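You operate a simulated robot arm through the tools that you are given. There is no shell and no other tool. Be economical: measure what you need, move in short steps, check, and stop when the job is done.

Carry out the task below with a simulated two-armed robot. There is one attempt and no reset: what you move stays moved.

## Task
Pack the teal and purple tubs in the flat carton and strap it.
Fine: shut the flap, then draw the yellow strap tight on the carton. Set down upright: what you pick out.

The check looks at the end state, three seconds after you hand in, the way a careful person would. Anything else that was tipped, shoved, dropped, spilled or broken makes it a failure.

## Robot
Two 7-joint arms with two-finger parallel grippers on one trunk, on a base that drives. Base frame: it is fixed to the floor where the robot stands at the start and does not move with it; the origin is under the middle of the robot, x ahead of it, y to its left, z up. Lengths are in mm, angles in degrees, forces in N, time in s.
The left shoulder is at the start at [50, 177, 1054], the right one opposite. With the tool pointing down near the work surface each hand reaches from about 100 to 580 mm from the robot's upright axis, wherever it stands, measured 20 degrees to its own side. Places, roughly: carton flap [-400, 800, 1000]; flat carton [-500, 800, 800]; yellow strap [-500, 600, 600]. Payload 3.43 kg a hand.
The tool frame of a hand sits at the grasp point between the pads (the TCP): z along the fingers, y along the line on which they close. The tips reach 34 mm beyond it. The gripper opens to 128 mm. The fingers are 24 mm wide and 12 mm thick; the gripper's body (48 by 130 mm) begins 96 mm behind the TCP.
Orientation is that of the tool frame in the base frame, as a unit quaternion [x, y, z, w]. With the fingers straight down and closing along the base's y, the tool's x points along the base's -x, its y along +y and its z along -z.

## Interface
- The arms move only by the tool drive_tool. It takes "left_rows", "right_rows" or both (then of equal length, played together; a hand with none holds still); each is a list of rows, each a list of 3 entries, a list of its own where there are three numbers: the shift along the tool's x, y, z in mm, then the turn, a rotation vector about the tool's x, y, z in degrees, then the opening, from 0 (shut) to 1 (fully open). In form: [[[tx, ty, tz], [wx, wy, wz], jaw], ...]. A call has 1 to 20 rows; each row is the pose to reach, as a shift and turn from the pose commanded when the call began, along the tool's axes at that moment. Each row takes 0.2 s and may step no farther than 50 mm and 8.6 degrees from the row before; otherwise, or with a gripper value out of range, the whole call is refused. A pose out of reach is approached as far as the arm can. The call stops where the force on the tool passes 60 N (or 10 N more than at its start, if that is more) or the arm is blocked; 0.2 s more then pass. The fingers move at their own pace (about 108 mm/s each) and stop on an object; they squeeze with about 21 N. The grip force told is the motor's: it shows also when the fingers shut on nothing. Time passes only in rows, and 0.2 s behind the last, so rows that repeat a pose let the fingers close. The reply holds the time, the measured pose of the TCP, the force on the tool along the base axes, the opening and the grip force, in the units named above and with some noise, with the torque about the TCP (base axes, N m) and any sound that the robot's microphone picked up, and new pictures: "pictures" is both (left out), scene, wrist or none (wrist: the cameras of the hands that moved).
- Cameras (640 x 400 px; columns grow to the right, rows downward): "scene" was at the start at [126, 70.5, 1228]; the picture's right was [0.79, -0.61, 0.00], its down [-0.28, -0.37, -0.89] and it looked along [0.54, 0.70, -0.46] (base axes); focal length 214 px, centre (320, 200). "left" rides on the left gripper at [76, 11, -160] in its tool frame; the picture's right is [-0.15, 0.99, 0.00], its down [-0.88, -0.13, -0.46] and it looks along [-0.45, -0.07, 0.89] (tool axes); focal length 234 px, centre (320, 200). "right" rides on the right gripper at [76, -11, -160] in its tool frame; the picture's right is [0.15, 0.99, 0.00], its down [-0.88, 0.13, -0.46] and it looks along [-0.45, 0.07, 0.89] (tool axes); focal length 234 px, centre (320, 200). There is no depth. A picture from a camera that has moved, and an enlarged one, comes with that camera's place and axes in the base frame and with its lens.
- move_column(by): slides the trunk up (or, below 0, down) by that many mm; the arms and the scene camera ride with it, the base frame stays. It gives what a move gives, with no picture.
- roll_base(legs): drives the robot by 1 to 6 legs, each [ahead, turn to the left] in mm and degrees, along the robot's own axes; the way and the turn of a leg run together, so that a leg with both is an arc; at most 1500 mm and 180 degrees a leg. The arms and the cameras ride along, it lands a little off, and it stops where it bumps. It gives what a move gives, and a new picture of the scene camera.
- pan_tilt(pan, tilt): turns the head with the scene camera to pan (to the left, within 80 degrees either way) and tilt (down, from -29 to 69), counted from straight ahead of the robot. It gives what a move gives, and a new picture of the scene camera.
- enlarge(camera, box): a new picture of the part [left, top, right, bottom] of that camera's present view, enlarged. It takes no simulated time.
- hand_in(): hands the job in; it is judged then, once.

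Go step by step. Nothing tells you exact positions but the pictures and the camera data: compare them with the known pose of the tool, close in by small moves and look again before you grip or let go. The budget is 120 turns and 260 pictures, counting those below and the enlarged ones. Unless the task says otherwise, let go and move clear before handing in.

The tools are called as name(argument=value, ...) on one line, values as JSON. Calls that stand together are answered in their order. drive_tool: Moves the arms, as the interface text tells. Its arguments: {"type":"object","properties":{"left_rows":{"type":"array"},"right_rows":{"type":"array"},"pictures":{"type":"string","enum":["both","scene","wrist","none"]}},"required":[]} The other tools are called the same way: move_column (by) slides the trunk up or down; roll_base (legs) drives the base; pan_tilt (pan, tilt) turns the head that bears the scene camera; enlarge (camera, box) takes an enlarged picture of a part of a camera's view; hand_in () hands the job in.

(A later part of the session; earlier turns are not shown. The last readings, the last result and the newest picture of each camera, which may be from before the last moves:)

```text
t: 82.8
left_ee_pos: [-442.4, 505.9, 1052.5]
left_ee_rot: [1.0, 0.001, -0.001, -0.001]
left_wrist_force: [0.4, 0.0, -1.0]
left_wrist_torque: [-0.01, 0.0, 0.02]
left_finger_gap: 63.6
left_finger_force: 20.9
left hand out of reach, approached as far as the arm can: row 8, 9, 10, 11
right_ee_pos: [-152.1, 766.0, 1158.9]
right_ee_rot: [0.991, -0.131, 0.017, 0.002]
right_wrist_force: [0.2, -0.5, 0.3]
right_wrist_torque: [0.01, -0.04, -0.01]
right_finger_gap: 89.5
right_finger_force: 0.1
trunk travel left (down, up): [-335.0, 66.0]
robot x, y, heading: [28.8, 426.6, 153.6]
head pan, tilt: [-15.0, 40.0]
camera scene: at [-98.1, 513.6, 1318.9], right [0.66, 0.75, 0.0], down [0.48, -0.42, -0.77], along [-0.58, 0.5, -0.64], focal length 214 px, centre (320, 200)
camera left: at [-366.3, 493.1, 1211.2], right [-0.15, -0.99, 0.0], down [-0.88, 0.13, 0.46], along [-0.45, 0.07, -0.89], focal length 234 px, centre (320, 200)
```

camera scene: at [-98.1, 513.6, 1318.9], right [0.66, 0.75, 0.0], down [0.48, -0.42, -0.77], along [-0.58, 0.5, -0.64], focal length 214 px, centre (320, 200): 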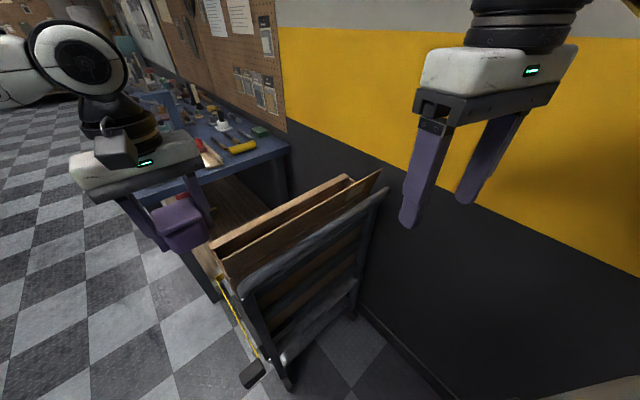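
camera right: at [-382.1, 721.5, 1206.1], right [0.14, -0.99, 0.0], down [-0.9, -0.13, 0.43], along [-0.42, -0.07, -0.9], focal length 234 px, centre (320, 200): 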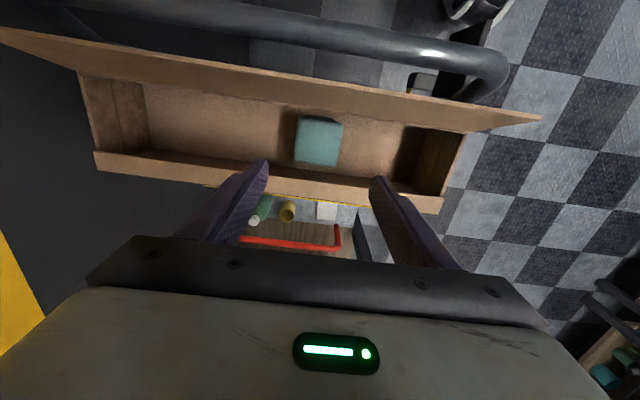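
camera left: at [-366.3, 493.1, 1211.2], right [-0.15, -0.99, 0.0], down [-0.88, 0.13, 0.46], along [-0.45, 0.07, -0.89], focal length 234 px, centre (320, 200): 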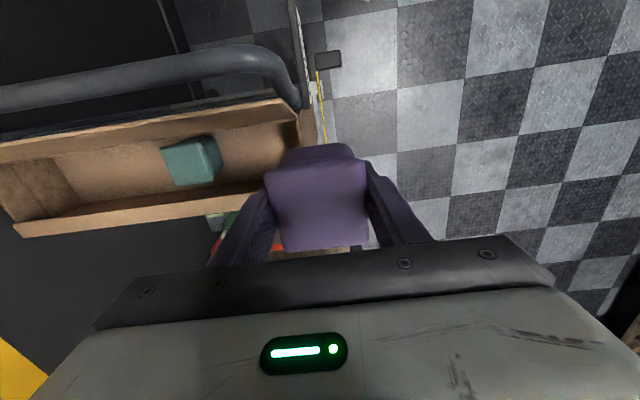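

The left arm falls 95 mm short here. I'll retract it, move the base further along +y beside the trolley, and turn to face the carton squarely.

drive_tool(left_rows=[[[1, 10, -40], [0, 0, 0], 0.3], [[2, 30, -80], [0, 0, 4], 0.3], [[4, 65, -105], [0, 0, 8], 0.3], [[5, 100, -105], [0, 0, 13], 0.3], [[7, 135, -105], [0, 0, 18], 0.3], [[9, 170, -105], [0, 0, 23], 0.3], [[10, 205, -105], [0, 0, 28], 0.3], [[11, 237, -105], [0, 0, 32], 0.3]], pictures="none")

roll_base(legs=[[0, -61], [160, 0]])

```text
t: 84.5
left_ee_pos: [-429.0, 268.8, 1157.5]
left_ee_rot: [0.961, -0.277, -0.001, -0.001]
left_wrist_force: [-0.6, -0.3, -0.5]
left_wrist_torque: [-0.03, -0.02, 0.0]
left_finger_gap: 63.5
left_finger_force: 21.0
right_ee_pos: [-152.7, 765.4, 1159.7]
right_ee_rot: [0.991, -0.131, 0.017, 0.002]
right_wrist_force: [0.4, 0.1, 0.1]
right_wrist_torque: [0.04, 0.02, 0.01]
right_finger_gap: 89.8
right_finger_force: 0.0
trunk travel left (down, up): [-335.0, 66.0]
robot x, y, heading: [26.2, 428.3, 154.0]
head pan, tilt: [-15.0, 40.0]
```

```text
t: 88.7
left_ee_pos: [-336.9, 912.5, 1156.3]
left_ee_rot: [-0.686, 0.727, 0.001, 0.001]
left_wrist_force: [-0.4, 0.3, -1.1]
left_wrist_torque: [-0.04, 0.0, 0.0]
left_finger_gap: 63.7
left_finger_force: 21.1
right_ee_pos: [229.9, 909.5, 1158.0]
right_ee_rot: [0.786, -0.619, 0.014, 0.011]
right_wrist_force: [0.6, -0.7, 0.0]
right_wrist_torque: [-0.04, -0.02, 0.04]
right_finger_gap: 89.5
right_finger_force: 0.1
trunk travel left (down, up): [-335.0, 66.0]
robot x, y, heading: [18.3, 585.4, 92.5]
head pan, tilt: [-15.0, 40.0]
camera scene: at [37.2, 738.7, 1318.8], right [0.98, -0.22, 0.0], down [-0.14, -0.63, -0.77], along [0.17, 0.75, -0.64], focal length 214 px, centre (320, 200)
```

scene: 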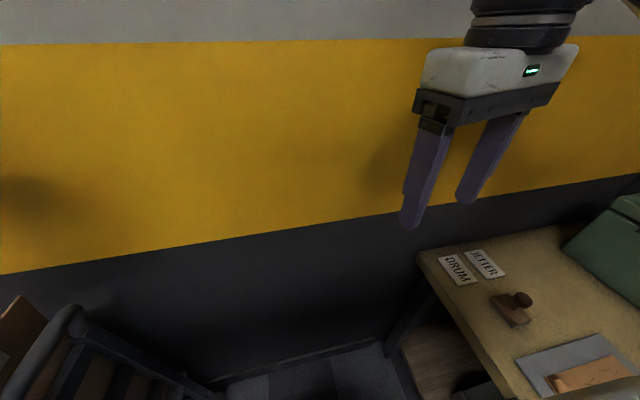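

roll_base(legs=[[0, 42], [0, 42]])

pan_tilt(pan=5, tilt=45)

```text
t: 90.5
left_ee_pos: [-442.3, 677.6, 1163.0]
left_ee_rot: [0.846, -0.533, -0.008, -0.007]
left_wrist_force: [0.0, 0.8, -1.5]
left_wrist_torque: [-0.04, -0.01, 0.01]
left_finger_gap: 63.6
left_finger_force: 20.3
right_ee_pos: [67.5, 954.2, 1172.4]
right_ee_rot: [0.904, -0.427, -0.006, 0.006]
right_wrist_force: [-0.1, -0.5, -0.7]
right_wrist_torque: [-0.01, 0.01, -0.01]
right_finger_gap: 89.7
right_finger_force: 0.1
trunk travel left (down, up): [-335.0, 66.0]
robot x, y, heading: [28.6, 580.4, 120.1]
head pan, tilt: [-15.0, 40.0]
stopped in leg 1: the robot was blocked; the commanded pose is now the measured one
camera scene: at [-27.8, 702.6, 1321.9], right [0.96, 0.26, 0.0], down [0.17, -0.61, -0.78], along [-0.2, 0.75, -0.63], focal length 214 px, centre (320, 200)
```

scene: 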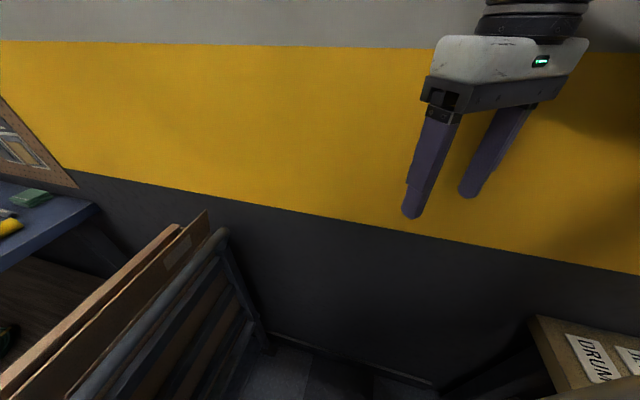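

```text
t: 91.3
left_ee_pos: [-441.7, 677.4, 1163.6]
left_ee_rot: [0.846, -0.532, -0.01, -0.008]
left_wrist_force: [0.5, -0.5, -1.0]
left_wrist_torque: [0.02, 0.04, 0.01]
left_finger_gap: 63.8
left_finger_force: 21.1
right_ee_pos: [66.3, 955.4, 1171.3]
right_ee_rot: [0.905, -0.426, -0.005, 0.006]
right_wrist_force: [0.3, -0.2, 0.9]
right_wrist_torque: [-0.02, -0.01, 0.0]
right_finger_gap: 89.6
right_finger_force: 0.1
trunk travel left (down, up): [-335.0, 66.0]
robot x, y, heading: [29.9, 583.9, 120.4]
head pan, tilt: [5.0, 45.0]
camera scene: at [-51.6, 685.8, 1314.6], right [0.82, 0.58, 0.01], down [0.4, -0.56, -0.72], along [-0.41, 0.59, -0.69], focal length 214 px, centre (320, 200)
```

scene: 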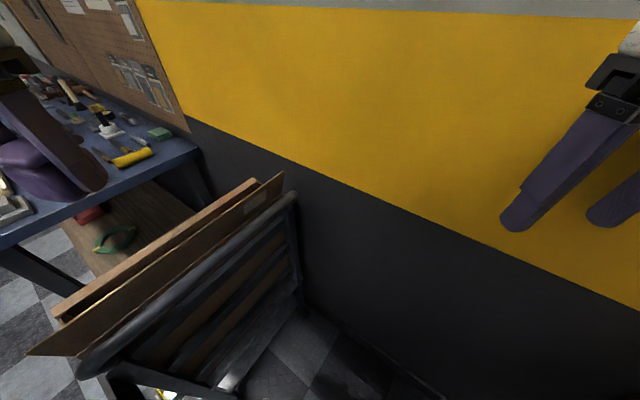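

The turn was blocked, probably by the trolley; turning back at once and checking that nothing shifted.

roll_base(legs=[[0, -27]])

pan_tilt(pan=55, tilt=50)

```text
t: 93.0
left_ee_pos: [-351.0, 889.5, 1158.5]
left_ee_rot: [-0.706, 0.708, 0.001, 0.002]
left_wrist_force: [0.0, 0.2, -0.5]
left_wrist_torque: [0.02, 0.05, -0.01]
left_finger_gap: 63.4
left_finger_force: 21.5
right_ee_pos: [225.2, 916.8, 1162.0]
right_ee_rot: [0.789, -0.614, 0.002, 0.015]
right_wrist_force: [0.8, 0.2, -0.4]
right_wrist_torque: [0.0, 0.03, -0.01]
right_finger_gap: 89.8
right_finger_force: 0.0
trunk travel left (down, up): [-335.0, 66.0]
robot x, y, heading: [22.5, 581.7, 94.6]
head pan, tilt: [5.0, 45.0]
camera scene: at [4.8, 730.5, 1311.7], right [0.99, 0.17, 0.0], down [0.12, -0.7, -0.71], along [-0.12, 0.7, -0.71], focal length 214 px, centre (320, 200)
```

scene: 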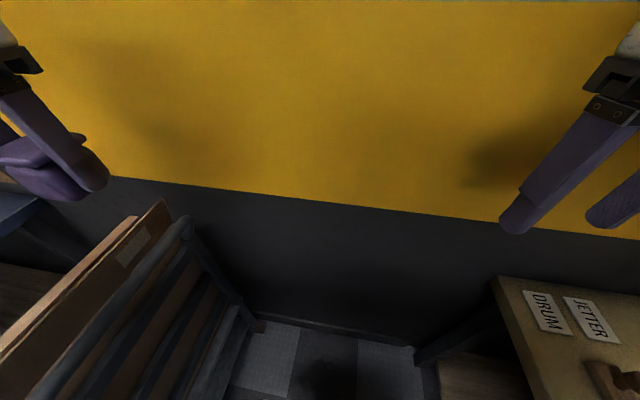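

```text
t: 94.2
left_ee_pos: [-351.0, 889.0, 1158.4]
left_ee_rot: [-0.706, 0.708, 0.001, 0.001]
left_wrist_force: [0.2, -0.1, -2.3]
left_wrist_torque: [0.0, -0.01, 0.02]
left_finger_gap: 63.7
left_finger_force: 20.7
right_ee_pos: [224.6, 916.7, 1162.7]
right_ee_rot: [0.789, -0.614, 0.002, 0.014]
right_wrist_force: [-0.1, -0.2, 0.1]
right_wrist_torque: [-0.01, 0.0, 0.0]
right_finger_gap: 89.6
right_finger_force: 0.0
trunk travel left (down, up): [-335.0, 66.0]
robot x, y, heading: [29.0, 579.8, 95.1]
head pan, tilt: [55.0, 50.0]
camera scene: at [-48.2, 689.0, 1304.8], right [0.5, 0.86, 0.0], down [0.66, -0.39, -0.64], along [-0.56, 0.32, -0.77], focal length 214 px, centre (320, 200)
```

scene: 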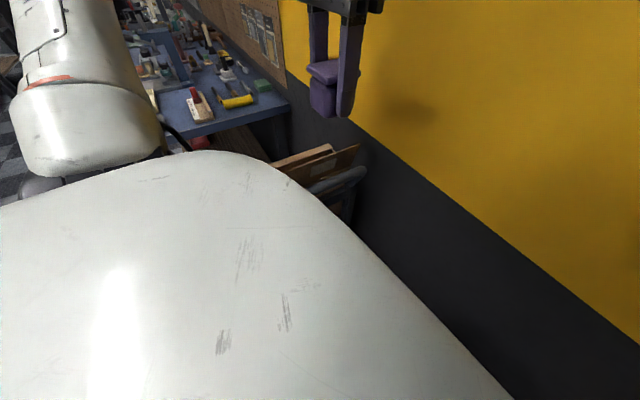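

enlarge(camera="left", box=[0, 0, 640, 400])

enlarge(camera="right", box=[0, 0, 640, 400])

```text
1.00 times, centred on (320, 200) of left (not enlarged: the box is as wide or as high as the picture)
camera zoom: at [-362.8, 811.6, 1316.9], right [-0.99, 0.15, 0.0], down [0.13, 0.88, 0.46], along [0.07, 0.45, -0.89], focal length 234 px, centre (320, 200)
```

zoom: 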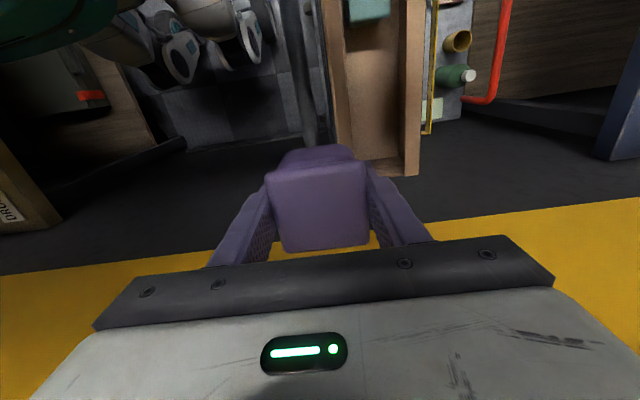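

```text
1.00 times, centred on (320, 200) of right (not enlarged: the box is as wide or as high as the picture)
camera zoom: at [258.1, 850.8, 1322.9], right [-0.92, -0.38, 0.02], down [-0.34, 0.83, 0.44], along [-0.19, 0.4, -0.9], focal length 234 px, centre (320, 200)
```

zoom: 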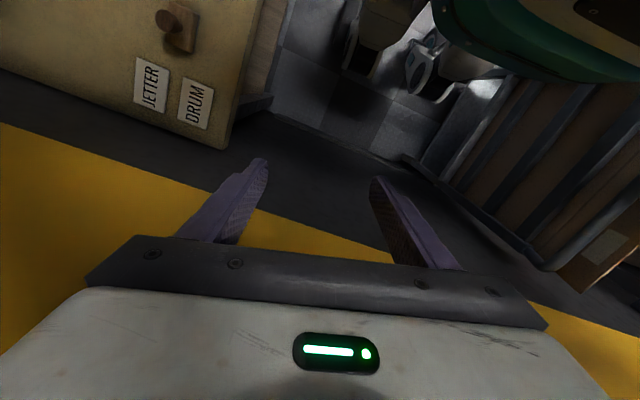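

Carton hasn't moved. I'll back up to where turning was free, turn to ~170°, then come straight forward.

roll_base(legs=[[-128, 0], [0, 75], [50, 0]])

pan_tilt(pan=5, tilt=45)

```text
t: 99.2
left_ee_pos: [-408.2, 178.8, 1159.0]
left_ee_rot: [0.991, -0.132, -0.001, 0.0]
left_wrist_force: [-0.9, 0.5, -1.5]
left_wrist_torque: [0.0, -0.05, -0.01]
left_finger_gap: 63.6
left_finger_force: 20.9
right_ee_pos: [-286.8, 743.7, 1163.6]
right_ee_rot: [1.0, -0.005, 0.011, 0.011]
right_wrist_force: [-0.5, 0.3, -0.3]
right_wrist_torque: [-0.01, -0.02, 0.01]
right_finger_gap: 89.7
right_finger_force: 0.2
trunk travel left (down, up): [-335.0, 66.0]
robot x, y, heading: [-15.2, 460.6, 170.1]
head pan, tilt: [55.0, 50.0]
camera scene: at [-139.1, 418.1, 1304.6], right [-0.71, 0.71, 0.0], down [0.54, 0.54, -0.64], along [-0.45, -0.45, -0.77], focal length 214 px, centre (320, 200)
```

scene: 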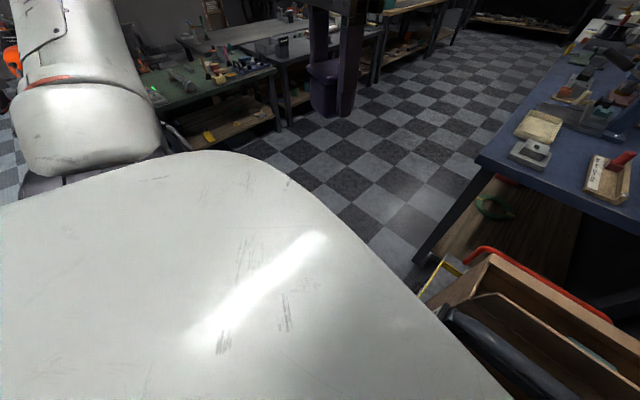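

```text
t: 100.4
left_ee_pos: [-406.2, 178.1, 1158.5]
left_ee_rot: [0.991, -0.131, -0.002, -0.001]
left_wrist_force: [0.6, 0.5, -0.7]
left_wrist_torque: [0.0, -0.01, 0.01]
left_finger_gap: 63.4
left_finger_force: 21.0
right_ee_pos: [-286.7, 744.1, 1161.9]
right_ee_rot: [1.0, -0.005, 0.011, 0.01]
right_wrist_force: [0.4, -0.2, -0.8]
right_wrist_torque: [-0.02, 0.01, 0.0]
right_finger_gap: 89.6
right_finger_force: 0.0
trunk travel left (down, up): [-335.0, 66.0]
robot x, y, heading: [-15.7, 462.9, 170.0]
head pan, tilt: [5.0, 45.0]
camera scene: at [-164.6, 479.4, 1311.7], right [0.09, 1.0, 0.0], down [0.7, -0.06, -0.71], along [-0.7, 0.06, -0.71], focal length 214 px, centre (320, 200)
```

scene: 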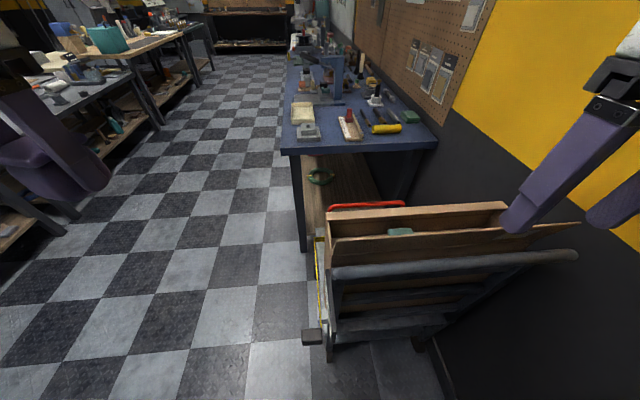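

drive_tool(left_rows=[[[-12.9, -33.2, 20], [0, 0, -1.3], 0.3], [[-25.8, -66.4, 40], [0, 0, -2.5], 0.3], [[-38.6, -99.7, 60], [0, 0, -3.8], 0.3], [[-51.5, -132.9, 80], [0, 0, -5], 0.3], [[-64.4, -166, 100], [0, 0, -6.3], 0.3], [[-77.3, -199.3, 120], [0, 0, -7.5], 0.3], [[-90, -232.5, 140], [0, 0, -8.8], 0.3], [[-103, -265.7, 155], [0, 0, -10], 0.3], [[-115.9, -299, 165], [0, 0, -11.3], 0.3], [[-128.8, -332.2, 175], [0, 0, -12.5], 0.3], [[-141.6, -365.4, 180], [0, 0, -13.8], 0.3], [[-154.5, -398.6, 180], [0, 0, -15], 0.3], [[-154.5, -398.6, 180], [0, 0, -15], 0.3]], pictures="both")

```text
t: 103.2
left_ee_pos: [-427.2, 420.0, 998.7]
left_ee_rot: [1.0, -0.001, -0.002, -0.002]
left_wrist_force: [0.3, -0.8, -1.3]
left_wrist_torque: [-0.02, -0.01, 0.0]
left_finger_gap: 63.7
left_finger_force: 21.0
left hand out of reach, approached as far as the arm can: row 7, 8, 9, 10, 11, 12, 13
right_ee_pos: [-286.4, 743.6, 1161.8]
right_ee_rot: [1.0, -0.005, 0.01, 0.009]
right_wrist_force: [0.1, -0.7, 0.2]
right_wrist_torque: [-0.01, -0.02, 0.02]
right_finger_gap: 89.8
right_finger_force: 0.0
trunk travel left (down, up): [-335.0, 66.0]
robot x, y, heading: [-17.4, 462.3, 170.2]
head pan, tilt: [5.0, 45.0]
camera scene: at [-164.6, 479.5, 1311.7], right [0.09, 1.0, 0.0], down [0.7, -0.06, -0.71], along [-0.7, 0.06, -0.71], focal length 214 px, centre (320, 200)
camera left: at [-351.0, 408.2, 1156.4], right [-0.15, -0.99, 0.0], down [-0.88, 0.13, 0.46], along [-0.45, 0.07, -0.89], focal length 234 px, centre (320, 200)
```

scene: 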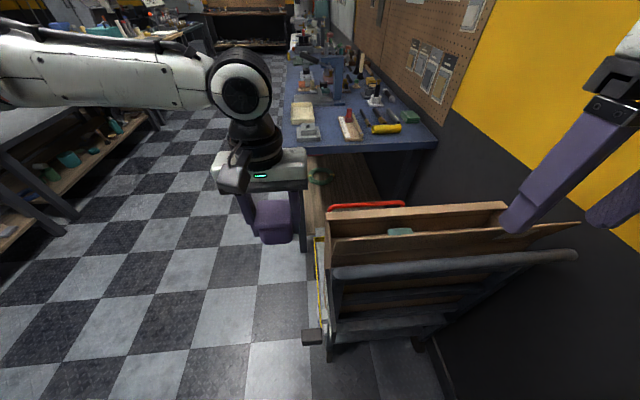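
left: 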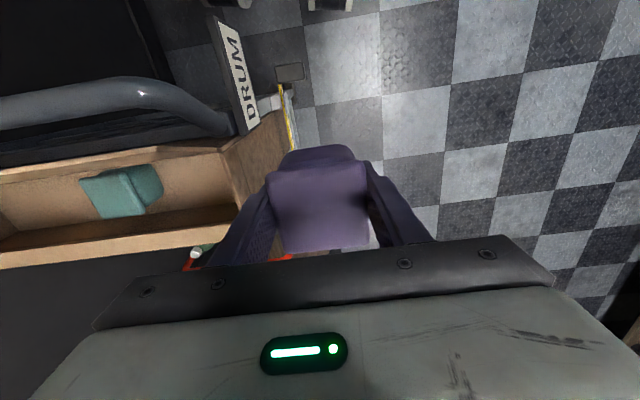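

The left elbow is in an awkward posture. I'll pull the hand in closer to the body first and extend again along a different line.

drive_tool(left_rows=[[[10, 0, -30], [0, 0, 0], 0.3], [[30, 0, -60], [0, 0, 0], 0.3], [[55, -15, -70], [0, 0, 0], 0.3], [[80, -35, -70], [0, 0, 0], 0.3], [[100, -55, -70], [0, 0, 0], 0.3], [[114, -74, -70], [0, 0, 0], 0.3], [[100, -105, -70], [0, 0, 0], 0.3], [[75, -125, -70], [0, 0, 0], 0.3], [[45, -145, -70], [0, 0, 0], 0.3], [[15, -160, -70], [0, 0, 0], 0.3], [[-10, -175, -70], [0, 0, 0], 0.3], [[-25, -183, -70], [0, 0, 0], 0.3]], pictures="both")

```text
t: 105.8
left_ee_pos: [-400.0, 421.6, 1071.8]
left_ee_rot: [1.0, -0.001, -0.001, -0.001]
left_wrist_force: [-0.2, 0.1, -1.6]
left_wrist_torque: [0.0, -0.01, -0.04]
left_finger_gap: 63.4
left_finger_force: 20.9
left hand out of reach, approached as far as the arm can: row 3, 4, 5, 6, 7, 8, 9, 10, 11, 12
right_ee_pos: [-287.9, 742.4, 1161.6]
right_ee_rot: [1.0, -0.005, 0.011, 0.01]
right_wrist_force: [0.1, -0.1, 0.9]
right_wrist_torque: [-0.01, -0.01, 0.01]
right_finger_gap: 89.6
right_finger_force: 0.2
trunk travel left (down, up): [-335.0, 66.0]
robot x, y, heading: [-16.4, 460.5, 170.1]
head pan, tilt: [5.0, 45.0]
camera scene: at [-165.5, 479.3, 1311.5], right [0.09, 1.0, 0.0], down [0.71, -0.06, -0.71], along [-0.7, 0.06, -0.71], focal length 214 px, centre (320, 200)
camera left: at [-324.7, 409.2, 1230.5], right [-0.15, -0.99, 0.0], down [-0.88, 0.13, 0.46], along [-0.45, 0.07, -0.89], focal length 234 px, centre (320, 200)
```

scene: 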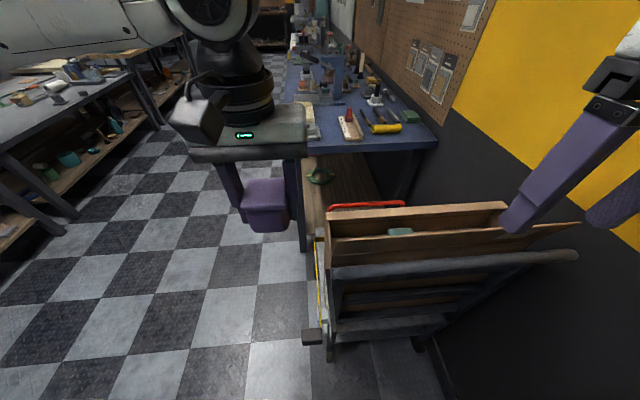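
left: 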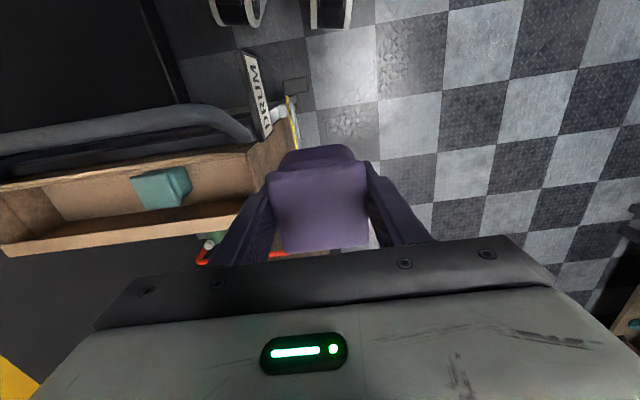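

The left arm has an inward limit, so the target must lie on the robot's left side: I'll retract, back off 50 mm and turn right to ~140°.

drive_tool(left_rows=[[[-1, 30, -20], [0, 0, 2], 0.3], [[-3, 65, -40], [0, 0, 4], 0.3], [[-5, 100, -60], [0, 0, 6], 0.3], [[-6, 135, -80], [0, 0, 8], 0.3], [[-8, 170, -85], [0, 0, 10], 0.3], [[-10, 205, -85], [0, 0, 13], 0.3], [[-11, 243, -85], [0, 0, 15], 0.3]], pictures="none")

roll_base(legs=[[-50, 0], [0, -30]])

```text
t: 107.4
left_ee_pos: [-409.2, 170.4, 1146.1]
left_ee_rot: [0.991, -0.131, -0.002, -0.001]
left_wrist_force: [-0.1, -0.6, -2.0]
left_wrist_torque: [0.05, 0.02, 0.0]
left_finger_gap: 63.4
left_finger_force: 20.6
right_ee_pos: [-285.8, 741.8, 1161.6]
right_ee_rot: [1.0, -0.005, 0.01, 0.01]
right_wrist_force: [0.8, 0.2, 0.4]
right_wrist_torque: [0.0, -0.02, -0.02]
right_finger_gap: 89.9
right_finger_force: 0.1
trunk travel left (down, up): [-335.0, 66.0]
robot x, y, heading: [-11.7, 458.8, 170.2]
head pan, tilt: [5.0, 45.0]
```

```text
t: 109.8
left_ee_pos: [-453.7, 402.2, 1148.2]
left_ee_rot: [0.923, -0.384, -0.001, -0.001]
left_wrist_force: [0.7, -0.7, -1.7]
left_wrist_torque: [-0.01, -0.04, 0.02]
left_finger_gap: 63.5
left_finger_force: 20.8
right_ee_pos: [-58.9, 833.2, 1161.6]
right_ee_rot: [0.964, -0.266, 0.008, 0.012]
right_wrist_force: [-0.8, 0.0, 0.1]
right_wrist_torque: [-0.02, 0.01, 0.0]
right_finger_gap: 89.7
right_finger_force: 0.0
trunk travel left (down, up): [-335.0, 66.0]
robot x, y, heading: [35.1, 453.6, 139.9]
head pan, tilt: [5.0, 45.0]
camera scene: at [-84.9, 543.7, 1311.7], right [0.58, 0.82, 0.0], down [0.58, -0.41, -0.71], along [-0.58, 0.41, -0.71], focal length 214 px, centre (320, 200)
```

scene: 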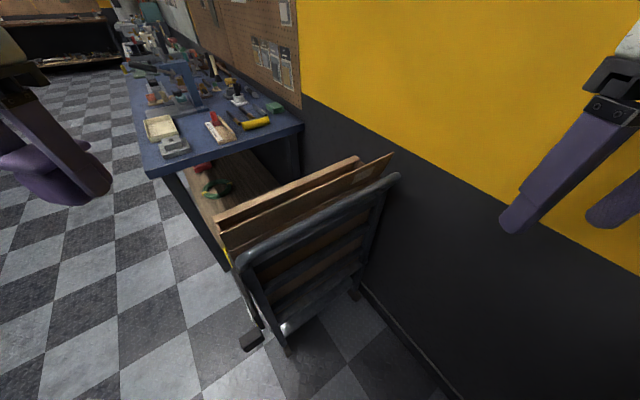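

drive_tool(left_rows=[[[-20, -20, 22], [0, 0, -6.5], 0.3], [[-40, -41, 45], [0, 0, -13], 0.3], [[-60, -61, 68], [0, 0, -19.5], 0.3], [[-80, -82, 90], [0, 0, -26], 0.3], [[-100, -102, 112], [0, 0, -32.5], 0.3], [[-121, -123, 135], [0, 0, -39], 0.3], [[-141, -143, 150], [0, 0, -45.2], 0.3], [[-141, -143, 158], [0, 0, -45.2], 0.3]], pictures="both")

```text
t: 111.6
left_ee_pos: [-453.2, 602.3, 988.6]
left_ee_rot: [1.0, 0.001, -0.001, -0.002]
left_wrist_force: [-0.2, -0.1, -0.9]
left_wrist_torque: [0.0, -0.01, 0.03]
left_finger_gap: 63.5
left_finger_force: 21.2
right_ee_pos: [-58.9, 831.6, 1161.6]
right_ee_rot: [0.964, -0.266, 0.007, 0.012]
right_wrist_force: [0.4, 0.2, 1.0]
right_wrist_torque: [0.0, 0.02, 0.01]
right_finger_gap: 89.7
right_finger_force: 0.1
trunk travel left (down, up): [-335.0, 66.0]
robot x, y, heading: [27.8, 453.0, 139.7]
head pan, tilt: [5.0, 45.0]
camera scene: at [-84.9, 543.2, 1311.7], right [0.58, 0.82, 0.0], down [0.58, -0.41, -0.71], along [-0.58, 0.41, -0.71], focal length 214 px, centre (320, 200)
camera left: at [-377.0, 589.8, 1147.0], right [-0.15, -0.99, 0.0], down [-0.88, 0.13, 0.46], along [-0.45, 0.07, -0.89], focal length 234 px, centre (320, 200)
```

scene: 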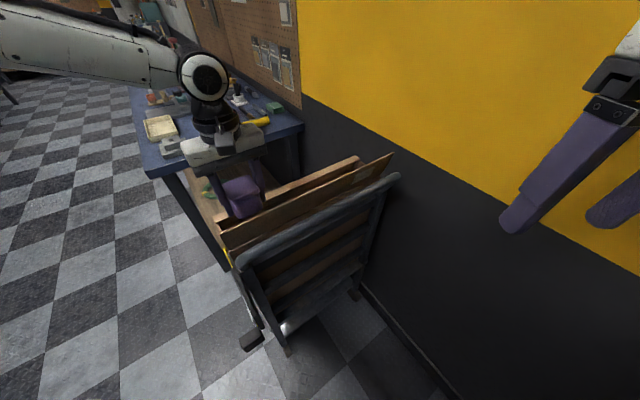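
left: 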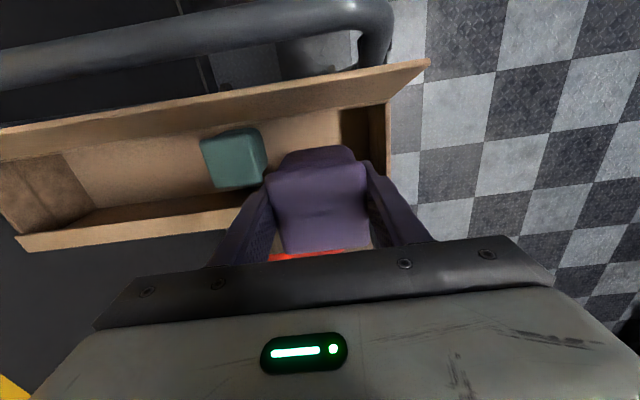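

drive_tool(left_rows=[[[0, 0, 5], [0, 4, 0], 0.3], [[0, 0, 12], [0, 8, 0], 0.3], [[0, 0, 45], [0, 8, 0], 0.3], [[0, 0, 75], [0, 8, 0], 0.3], [[0, 0, 100], [0, 8, 0], 0.3], [[0, 0, 120], [0, 8, 0], 0.3], [[0, 0, 130], [0, 8, 0], 0.3], [[0, 0, 134], [0, 8, 0], 0.3]], pictures="both")

```text
t: 113.4
left_ee_pos: [-451.7, 595.9, 863.4]
left_ee_rot: [0.998, 0.0, 0.069, -0.002]
left_wrist_force: [-0.8, -0.6, -1.1]
left_wrist_torque: [-0.05, -0.01, 0.02]
left_finger_gap: 63.6
left_finger_force: 20.5
left hand out of reach, approached as far as the arm can: row 6, 7, 8
right_ee_pos: [-58.5, 831.6, 1163.9]
right_ee_rot: [0.964, -0.266, 0.008, 0.012]
right_wrist_force: [0.1, 0.1, -0.5]
right_wrist_torque: [0.03, 0.01, 0.02]
right_finger_gap: 89.8
right_finger_force: 0.1
trunk travel left (down, up): [-335.0, 66.0]
robot x, y, heading: [30.1, 453.1, 139.9]
head pan, tilt: [5.0, 45.0]
camera scene: at [-85.0, 543.4, 1311.7], right [0.58, 0.82, 0.0], down [0.58, -0.41, -0.71], along [-0.58, 0.41, -0.71], focal length 214 px, centre (320, 200)
camera left: at [-398.5, 582.4, 1030.8], right [-0.15, -0.99, -0.02], down [-0.93, 0.13, 0.33], along [-0.32, 0.07, -0.94], focal length 234 px, centre (320, 200)
```

scene: 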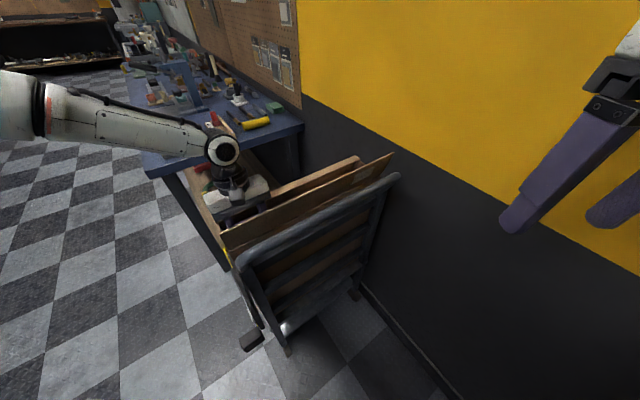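
left: 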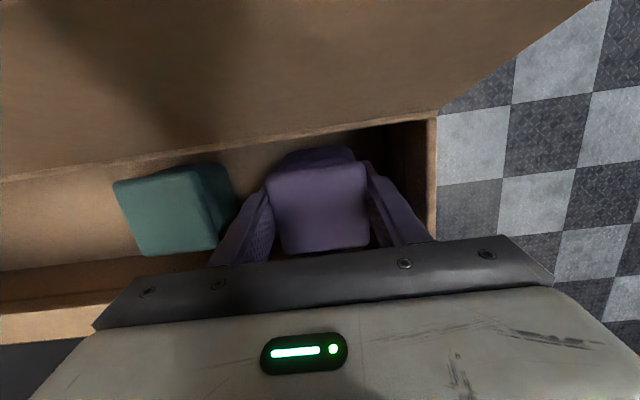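

The arm is at its limit 12 mm above the floor; I'll un-tilt to 2° here and use the trunk for the last bit.

drive_tool(left_rows=[[[0, 0, 0], [0, -3, 0], 0.3], [[0, 0, 0], [0, -6, 0], 0.3], [[0, 0, 0], [0, -6, 0], 0.3]], pictures="none")

move_column(by=-12)

```text
t: 114.2
left_ee_pos: [-451.5, 594.8, 863.8]
left_ee_rot: [1.0, -0.002, 0.016, -0.001]
left_wrist_force: [-0.3, 0.1, -1.8]
left_wrist_torque: [0.01, 0.0, 0.0]
left_finger_gap: 63.9
left_finger_force: 20.7
right_ee_pos: [-58.9, 833.3, 1161.5]
right_ee_rot: [0.964, -0.266, 0.008, 0.012]
right_wrist_force: [-0.7, 0.3, 0.7]
right_wrist_torque: [0.01, -0.02, 0.0]
right_finger_gap: 89.7
right_finger_force: 0.0
trunk travel left (down, up): [-335.0, 66.0]
robot x, y, heading: [34.2, 453.7, 139.6]
head pan, tilt: [5.0, 45.0]
```

```text
t: 114.8
left_ee_pos: [-451.2, 594.6, 851.0]
left_ee_rot: [1.0, 0.0, 0.016, -0.001]
left_wrist_force: [-0.2, 0.6, -2.6]
left_wrist_torque: [0.03, 0.01, -0.04]
left_finger_gap: 63.5
left_finger_force: 21.2
right_ee_pos: [-58.6, 831.9, 1150.1]
right_ee_rot: [0.964, -0.266, 0.008, 0.012]
right_wrist_force: [0.0, 0.0, -0.3]
right_wrist_torque: [0.0, -0.02, -0.02]
right_finger_gap: 89.3
right_finger_force: 0.1
trunk travel left (down, up): [-323.0, 78.0]
robot x, y, heading: [33.3, 454.8, 139.6]
head pan, tilt: [5.0, 45.0]
```

move_column(by=-4)

```text
t: 115.4
left_ee_pos: [-450.4, 594.5, 847.9]
left_ee_rot: [1.0, 0.0, 0.017, -0.002]
left_wrist_force: [0.6, -1.5, 2.0]
left_wrist_torque: [0.07, 0.08, 0.03]
left_finger_gap: 63.5
left_finger_force: 21.5
right_ee_pos: [-59.5, 832.5, 1146.1]
right_ee_rot: [0.964, -0.266, 0.008, 0.012]
right_wrist_force: [0.2, -1.4, 0.3]
right_wrist_torque: [0.0, -0.02, -0.02]
right_finger_gap: 89.7
right_finger_force: 0.1
trunk travel left (down, up): [-319.0, 82.0]
robot x, y, heading: [33.5, 450.4, 139.7]
head pan, tilt: [5.0, 45.0]
```

drive_tool(left_rows=[[[0, 0, 0], [0, 0, 0], 0.53], [[0, 0, 0], [0, 0, 0], 0.58], [[0, 0, 0], [0, 0, 0], 0.6], [[0, 0, 0], [0, 0, 0], 0.6], [[0, 0, -20], [0, 0, 0], 0.6], [[0, 0, -55], [0, 0, 0], 0.6], [[0, 0, -95], [0, 0, 0], 0.6], [[0, 0, -140], [0, 0, 0], 0.6], [[0, 0, -185], [0, 0, 0], 0.6]], pictures="both")

```text
t: 117.4
left_ee_pos: [-454.9, 594.1, 1032.3]
left_ee_rot: [1.0, 0.0, 0.017, -0.001]
left_wrist_force: [0.2, 0.5, -0.5]
left_wrist_torque: [0.03, 0.0, 0.0]
left_finger_gap: 76.9
left_finger_force: 0.0
right_ee_pos: [-59.2, 832.2, 1146.8]
right_ee_rot: [0.964, -0.265, 0.008, 0.012]
right_wrist_force: [0.3, 0.7, 0.2]
right_wrist_torque: [0.0, 0.02, 0.01]
right_finger_gap: 89.7
right_finger_force: 0.0
trunk travel left (down, up): [-319.0, 82.0]
robot x, y, heading: [35.5, 456.1, 139.6]
head pan, tilt: [5.0, 45.0]
camera scene: at [-84.7, 543.3, 1295.7], right [0.58, 0.82, 0.0], down [0.58, -0.41, -0.71], along [-0.58, 0.41, -0.71], focal length 214 px, centre (320, 200)
camera left: at [-385.1, 581.5, 1193.4], right [-0.15, -0.99, -0.01], down [-0.9, 0.13, 0.43], along [-0.42, 0.07, -0.9], focal length 234 px, centre (320, 200)
```

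scene: 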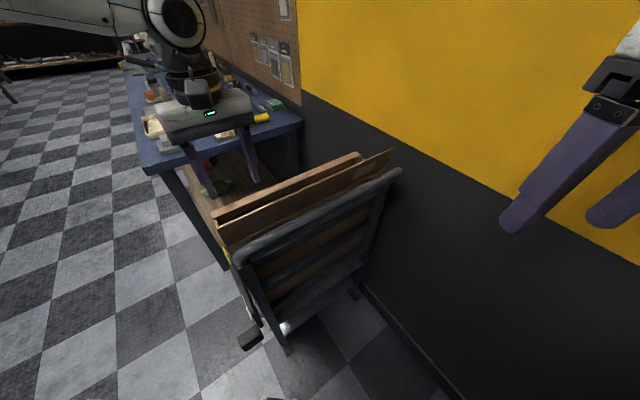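
left: 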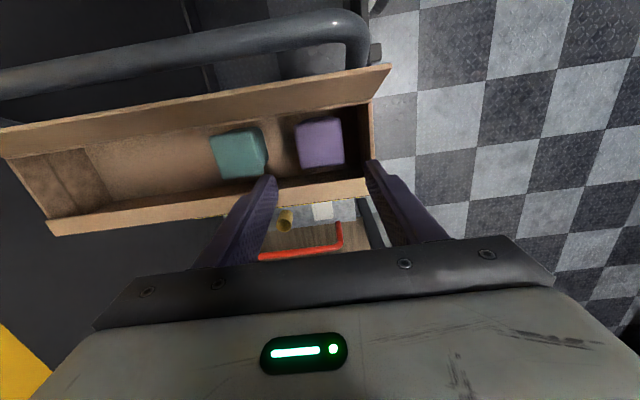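

Both tubs stand upright in the carton. Next, shut the flap: left hand, fingers closed, goes over to the flap's outer side (above the rail).

drive_tool(left_rows=[[[0, 0, -40], [0, 0, 0], 0.3], [[0, 0, -65], [0, -2, 0], 0], [[30, 0, -65], [0, -2, 0], 0], [[60, 0, -65], [0, -2, 0], 0], [[90, 0, -65], [0, -2, 0], 0], [[118, 0, -65], [0, -2, 0], 0], [[118, 0, -30], [0, -2, 0], 0], [[118, 0, -10], [0, -2, 0], 0]], pictures="both")

enlarge(camera="scene", box=[150, 90, 410, 270])

```text
t: 119.2
left_ee_pos: [-341.0, 594.9, 1046.8]
left_ee_rot: [1.0, -0.001, 0.0, -0.002]
left_wrist_force: [0.5, -0.1, 0.5]
left_wrist_torque: [-0.04, 0.01, 0.0]
left_finger_gap: 0.0
left_finger_force: 20.9
right_ee_pos: [-59.4, 832.4, 1146.3]
right_ee_rot: [0.964, -0.266, 0.008, 0.012]
right_wrist_force: [0.7, 0.1, -0.2]
right_wrist_torque: [-0.03, -0.03, -0.02]
right_finger_gap: 89.7
right_finger_force: 0.1
trunk travel left (down, up): [-319.0, 82.0]
robot x, y, heading: [35.2, 451.4, 139.9]
head pan, tilt: [5.0, 45.0]
camera scene: at [-85.0, 543.5, 1295.7], right [0.58, 0.82, 0.0], down [0.58, -0.41, -0.71], along [-0.58, 0.41, -0.71], focal length 214 px, centre (320, 200)
camera left: at [-264.9, 582.3, 1204.1], right [-0.15, -0.99, 0.0], down [-0.88, 0.13, 0.46], along [-0.45, 0.07, -0.89], focal length 234 px, centre (320, 200)
```

scene: 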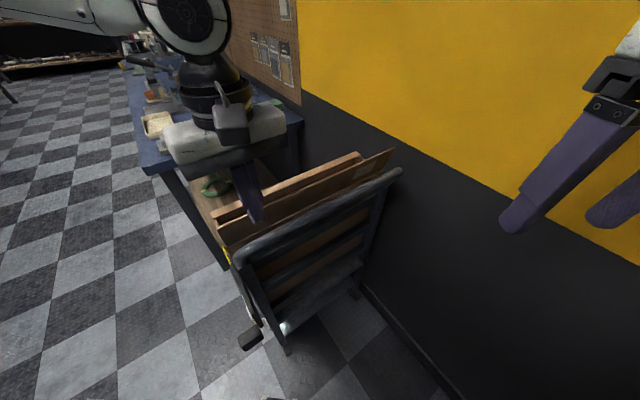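
left: 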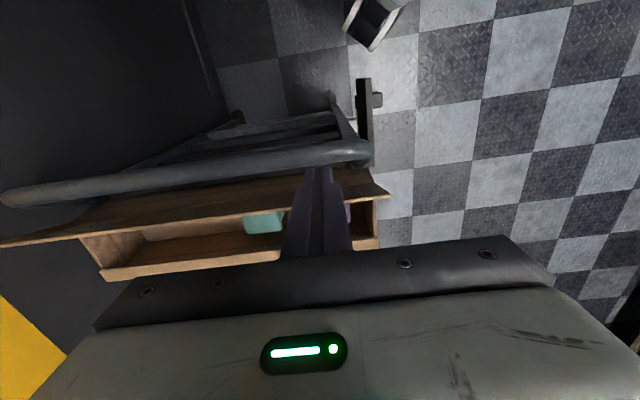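

```text
2.22 times, centred on (280, 180) of scene
camera zoom: at [-85.0, 543.5, 1295.7], right [0.58, 0.82, 0.0], down [0.58, -0.41, -0.71], along [-0.58, 0.41, -0.71], focal length 477 px, centre (409, 244)
```

zoom: 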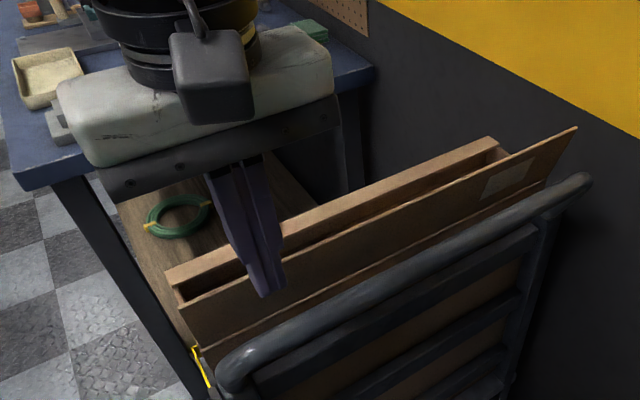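

drive_tool(left_rows=[[[6, 0, 15], [0, 0, 0], 0], [[8, 0, 30], [0, 0, 0], 0], [[8, 0, 40], [0, 0, 0], 0]], pictures="wrist")

enlarge(camera="scene", box=[180, 150, 340, 270])

```text
t: 120.0
left_ee_pos: [-331.1, 594.3, 1006.7]
left_ee_rot: [1.0, 0.0, 0.0, -0.002]
left_wrist_force: [-0.1, 0.0, -0.1]
left_wrist_torque: [0.01, -0.01, -0.03]
left_finger_gap: 0.0
left_finger_force: 21.0
right_ee_pos: [-59.3, 832.7, 1146.6]
right_ee_rot: [0.964, -0.265, 0.007, 0.013]
right_wrist_force: [-0.4, 0.0, 0.3]
right_wrist_torque: [0.0, 0.0, -0.04]
right_finger_gap: 89.5
right_finger_force: 0.0
trunk travel left (down, up): [-319.0, 82.0]
robot x, y, heading: [32.8, 452.3, 139.9]
head pan, tilt: [5.0, 45.0]
camera left: at [-255.8, 582.1, 1164.5], right [-0.15, -0.99, 0.0], down [-0.88, 0.13, 0.46], along [-0.45, 0.07, -0.89], focal length 234 px, centre (320, 200)
```

left: 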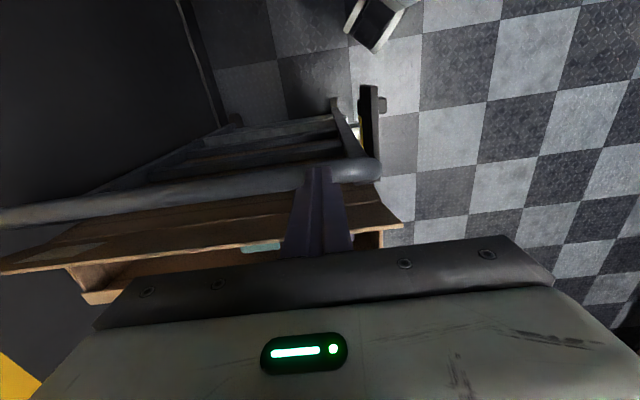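

```text
3.33 times, centred on (260, 210) of scene
camera zoom: at [-85.0, 543.4, 1295.7], right [0.58, 0.82, 0.0], down [0.58, -0.41, -0.71], along [-0.58, 0.41, -0.71], focal length 715 px, centre (520, 167)
```

zoom: 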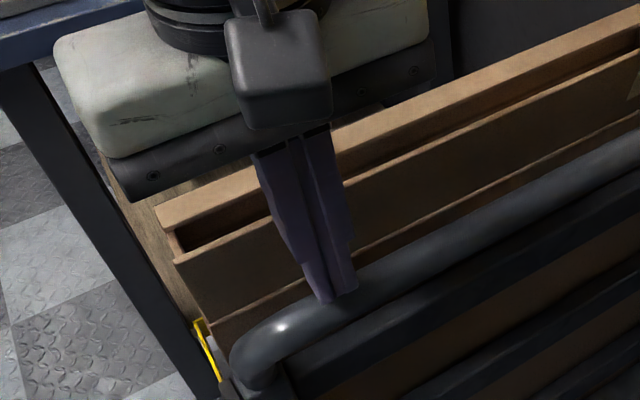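

drive_tool(left_rows=[[[-19, 0, 0], [0, 0, 0], 0], [[-39, 0, 2], [0, 0, 0], 0], [[-59, 0, 11], [0, 0, 0], 0], [[-74, 0, 17], [0, 0, 0], 0], [[-89, 0, 21], [0, 0, 0], 0], [[-101, 0, 26], [0, 0, 0], 0], [[-113, 0, 34], [0, 0, 0], 0]], pictures="both")

```text
t: 121.6
left_ee_pos: [-442.0, 595.1, 971.6]
left_ee_rot: [1.0, 0.0, -0.001, -0.001]
left_wrist_force: [0.2, -0.3, 0.9]
left_wrist_torque: [0.02, 0.01, 0.02]
left_finger_gap: 0.1
left_finger_force: 20.5
right_ee_pos: [-59.4, 832.5, 1147.2]
right_ee_rot: [0.964, -0.265, 0.008, 0.013]
right_wrist_force: [0.2, -0.3, 0.7]
right_wrist_torque: [0.0, 0.0, -0.01]
right_finger_gap: 89.5
right_finger_force: 0.0
trunk travel left (down, up): [-319.0, 82.0]
robot x, y, heading: [35.3, 454.0, 139.7]
head pan, tilt: [5.0, 45.0]
camera scene: at [-85.1, 543.4, 1295.7], right [0.58, 0.82, 0.0], down [0.58, -0.41, -0.71], along [-0.58, 0.41, -0.71], focal length 214 px, centre (320, 200)
camera left: at [-367.0, 582.1, 1130.5], right [-0.15, -0.99, 0.0], down [-0.88, 0.13, 0.46], along [-0.45, 0.07, -0.89], focal length 234 px, centre (320, 200)
```

scene: 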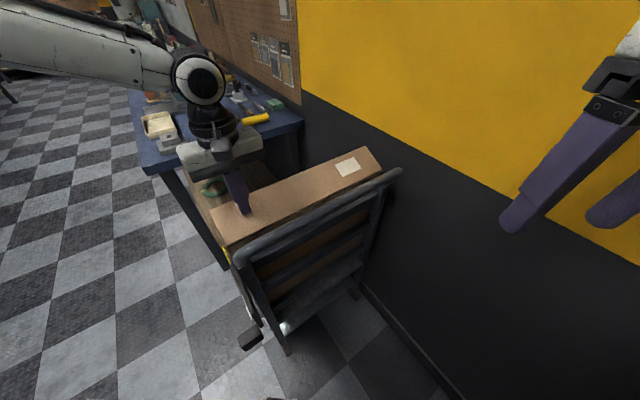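
left: 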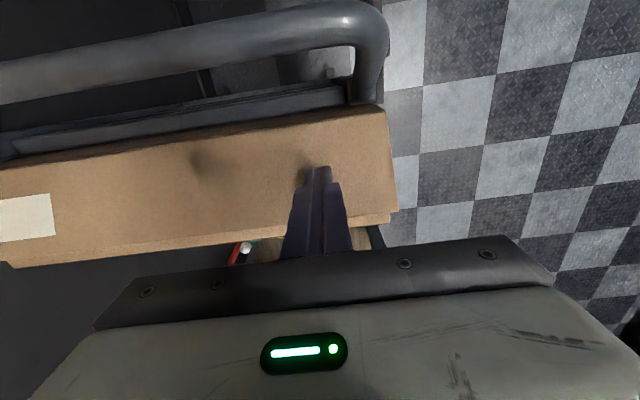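

The flap has swung over; I'll press it down gently to be sure it's fully shut.

drive_tool(left_rows=[[[-10, 0, 9], [0, 0, 0], 0], [[-18, 0, 20], [0, 0, 0], 0], [[-20, 0, 30], [0, 0, 0], 0], [[-20, 0, 36], [0, 0, 0], 0], [[-20, 0, 40], [0, 0, 0], 0]], pictures="none")

enlarge(camera="scene", box=[200, 130, 410, 270])

```text
t: 122.9
left_ee_pos: [-464.0, 595.6, 944.4]
left_ee_rot: [1.0, 0.001, -0.008, -0.01]
left_wrist_force: [6.0, -8.8, 22.3]
left_wrist_torque: [-0.37, -0.28, -0.05]
left_finger_gap: 0.1
left_finger_force: 20.7
right_ee_pos: [-58.0, 830.7, 1145.6]
right_ee_rot: [0.964, -0.265, 0.006, 0.011]
right_wrist_force: [-0.5, -0.3, 0.3]
right_wrist_torque: [0.06, -0.04, 0.0]
right_finger_gap: 89.7
right_finger_force: 0.0
trunk travel left (down, up): [-319.0, 82.0]
robot x, y, heading: [35.8, 454.9, 139.8]
head pan, tilt: [5.0, 45.0]
stopped in row 5 (left hand): the force on the tool passed its limit at 62 N (the readings are from after the stop); the commanded pose is now the measured one
```

```text
2.86 times, centred on (305, 200) of scene
camera zoom: at [-82.0, 540.6, 1296.2], right [0.57, 0.82, 0.0], down [0.58, -0.41, -0.71], along [-0.58, 0.41, -0.7], focal length 613 px, centre (363, 200)
```

zoom: 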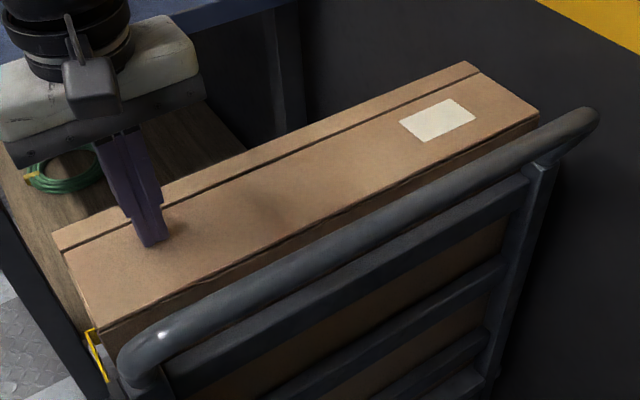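

The flap is shut flush. Now lifting the left hand off and moving to hover near the strap's grip for a close look.

drive_tool(left_rows=[[[0, 0, -30], [0, 0, 0], 0], [[0, 0, -75], [0, 0, 0], 0], [[20, 30, -100], [0, 0, 0], 0], [[40, 65, -110], [0, 0, 5], 0], [[60, 100, -110], [0, 0, 10], 0], [[80, 135, -110], [0, 0, 15], 0], [[100, 165, -110], [0, 0, 20], 0], [[105, 195, -80], [0, 0, 25], 0.5], [[105, 225, -50], [0, 0, 30], 0.7], [[105, 240, -15], [0, 0, 35], 0.7], [[105, 240, 30], [0, 0, 40], 0.7]], pictures="both")

```text
t: 125.3
left_ee_pos: [-381.0, 361.5, 902.1]
left_ee_rot: [0.939, -0.344, -0.007, -0.005]
left_wrist_force: [-0.3, 0.4, -0.9]
left_wrist_torque: [0.02, -0.03, 0.01]
left_finger_gap: 89.5
left_finger_force: 0.2
left hand out of reach, approached as far as the arm can: row 9, 10, 11
right_ee_pos: [-59.2, 832.0, 1146.4]
right_ee_rot: [0.964, -0.265, 0.009, 0.013]
right_wrist_force: [-0.2, 0.3, 0.0]
right_wrist_torque: [0.02, -0.03, -0.01]
right_finger_gap: 89.6
right_finger_force: 0.1
trunk travel left (down, up): [-319.0, 82.0]
robot x, y, heading: [33.7, 452.6, 140.1]
head pan, tilt: [5.0, 45.0]
camera scene: at [-85.7, 543.0, 1295.6], right [0.58, 0.82, 0.0], down [0.58, -0.41, -0.71], along [-0.58, 0.41, -0.71], focal length 214 px, centre (320, 200)
camera left: at [-329.5, 302.1, 1059.8], right [-0.75, -0.66, 0.0], down [-0.58, 0.66, 0.47], along [-0.31, 0.35, -0.88], focal length 234 px, centre (320, 200)
```

scene: 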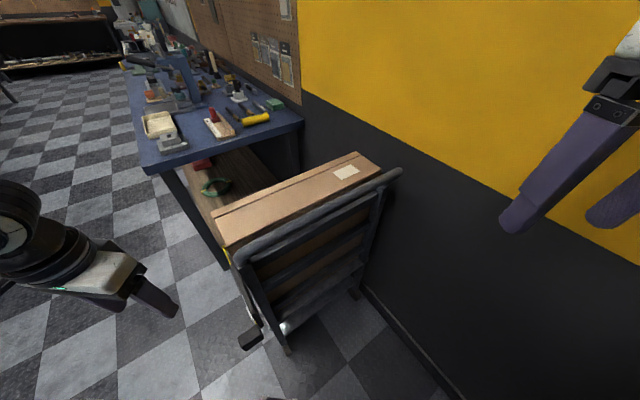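
left: 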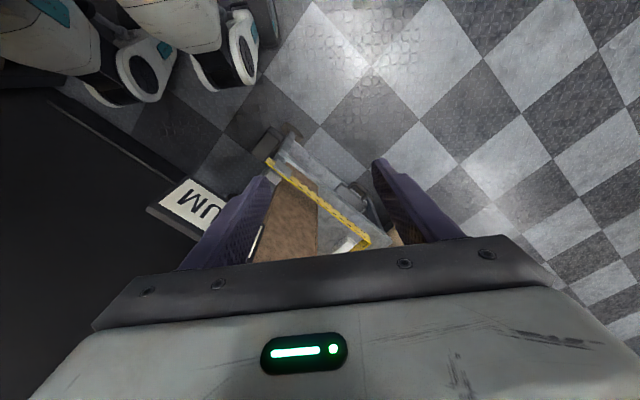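

enlarge(camera="left", box=[210, 100, 410, 225])

enlarge(camera="scene", box=[210, 270, 330, 380])

```text
3.20 times, centred on (310, 162) of left
camera zoom: at [-329.5, 302.1, 1059.8], right [-0.75, -0.66, 0.0], down [-0.58, 0.66, 0.47], along [-0.31, 0.35, -0.88], focal length 749 px, centre (352, 320)
```

zoom: 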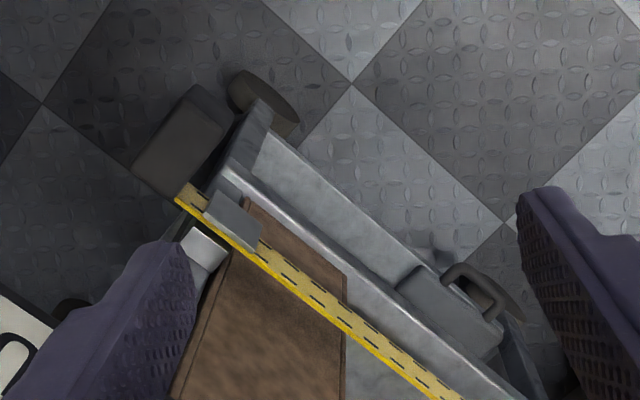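

```text
3.64 times, centred on (270, 325) of scene
camera zoom: at [-85.7, 543.0, 1295.6], right [0.58, 0.82, 0.0], down [0.58, -0.41, -0.71], along [-0.58, 0.41, -0.71], focal length 780 px, centre (502, -254)
```

zoom: 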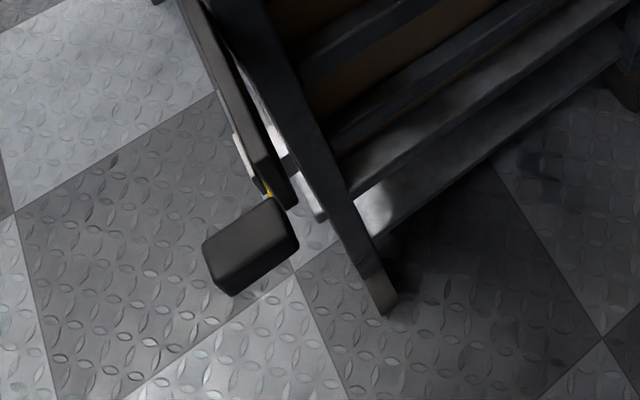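

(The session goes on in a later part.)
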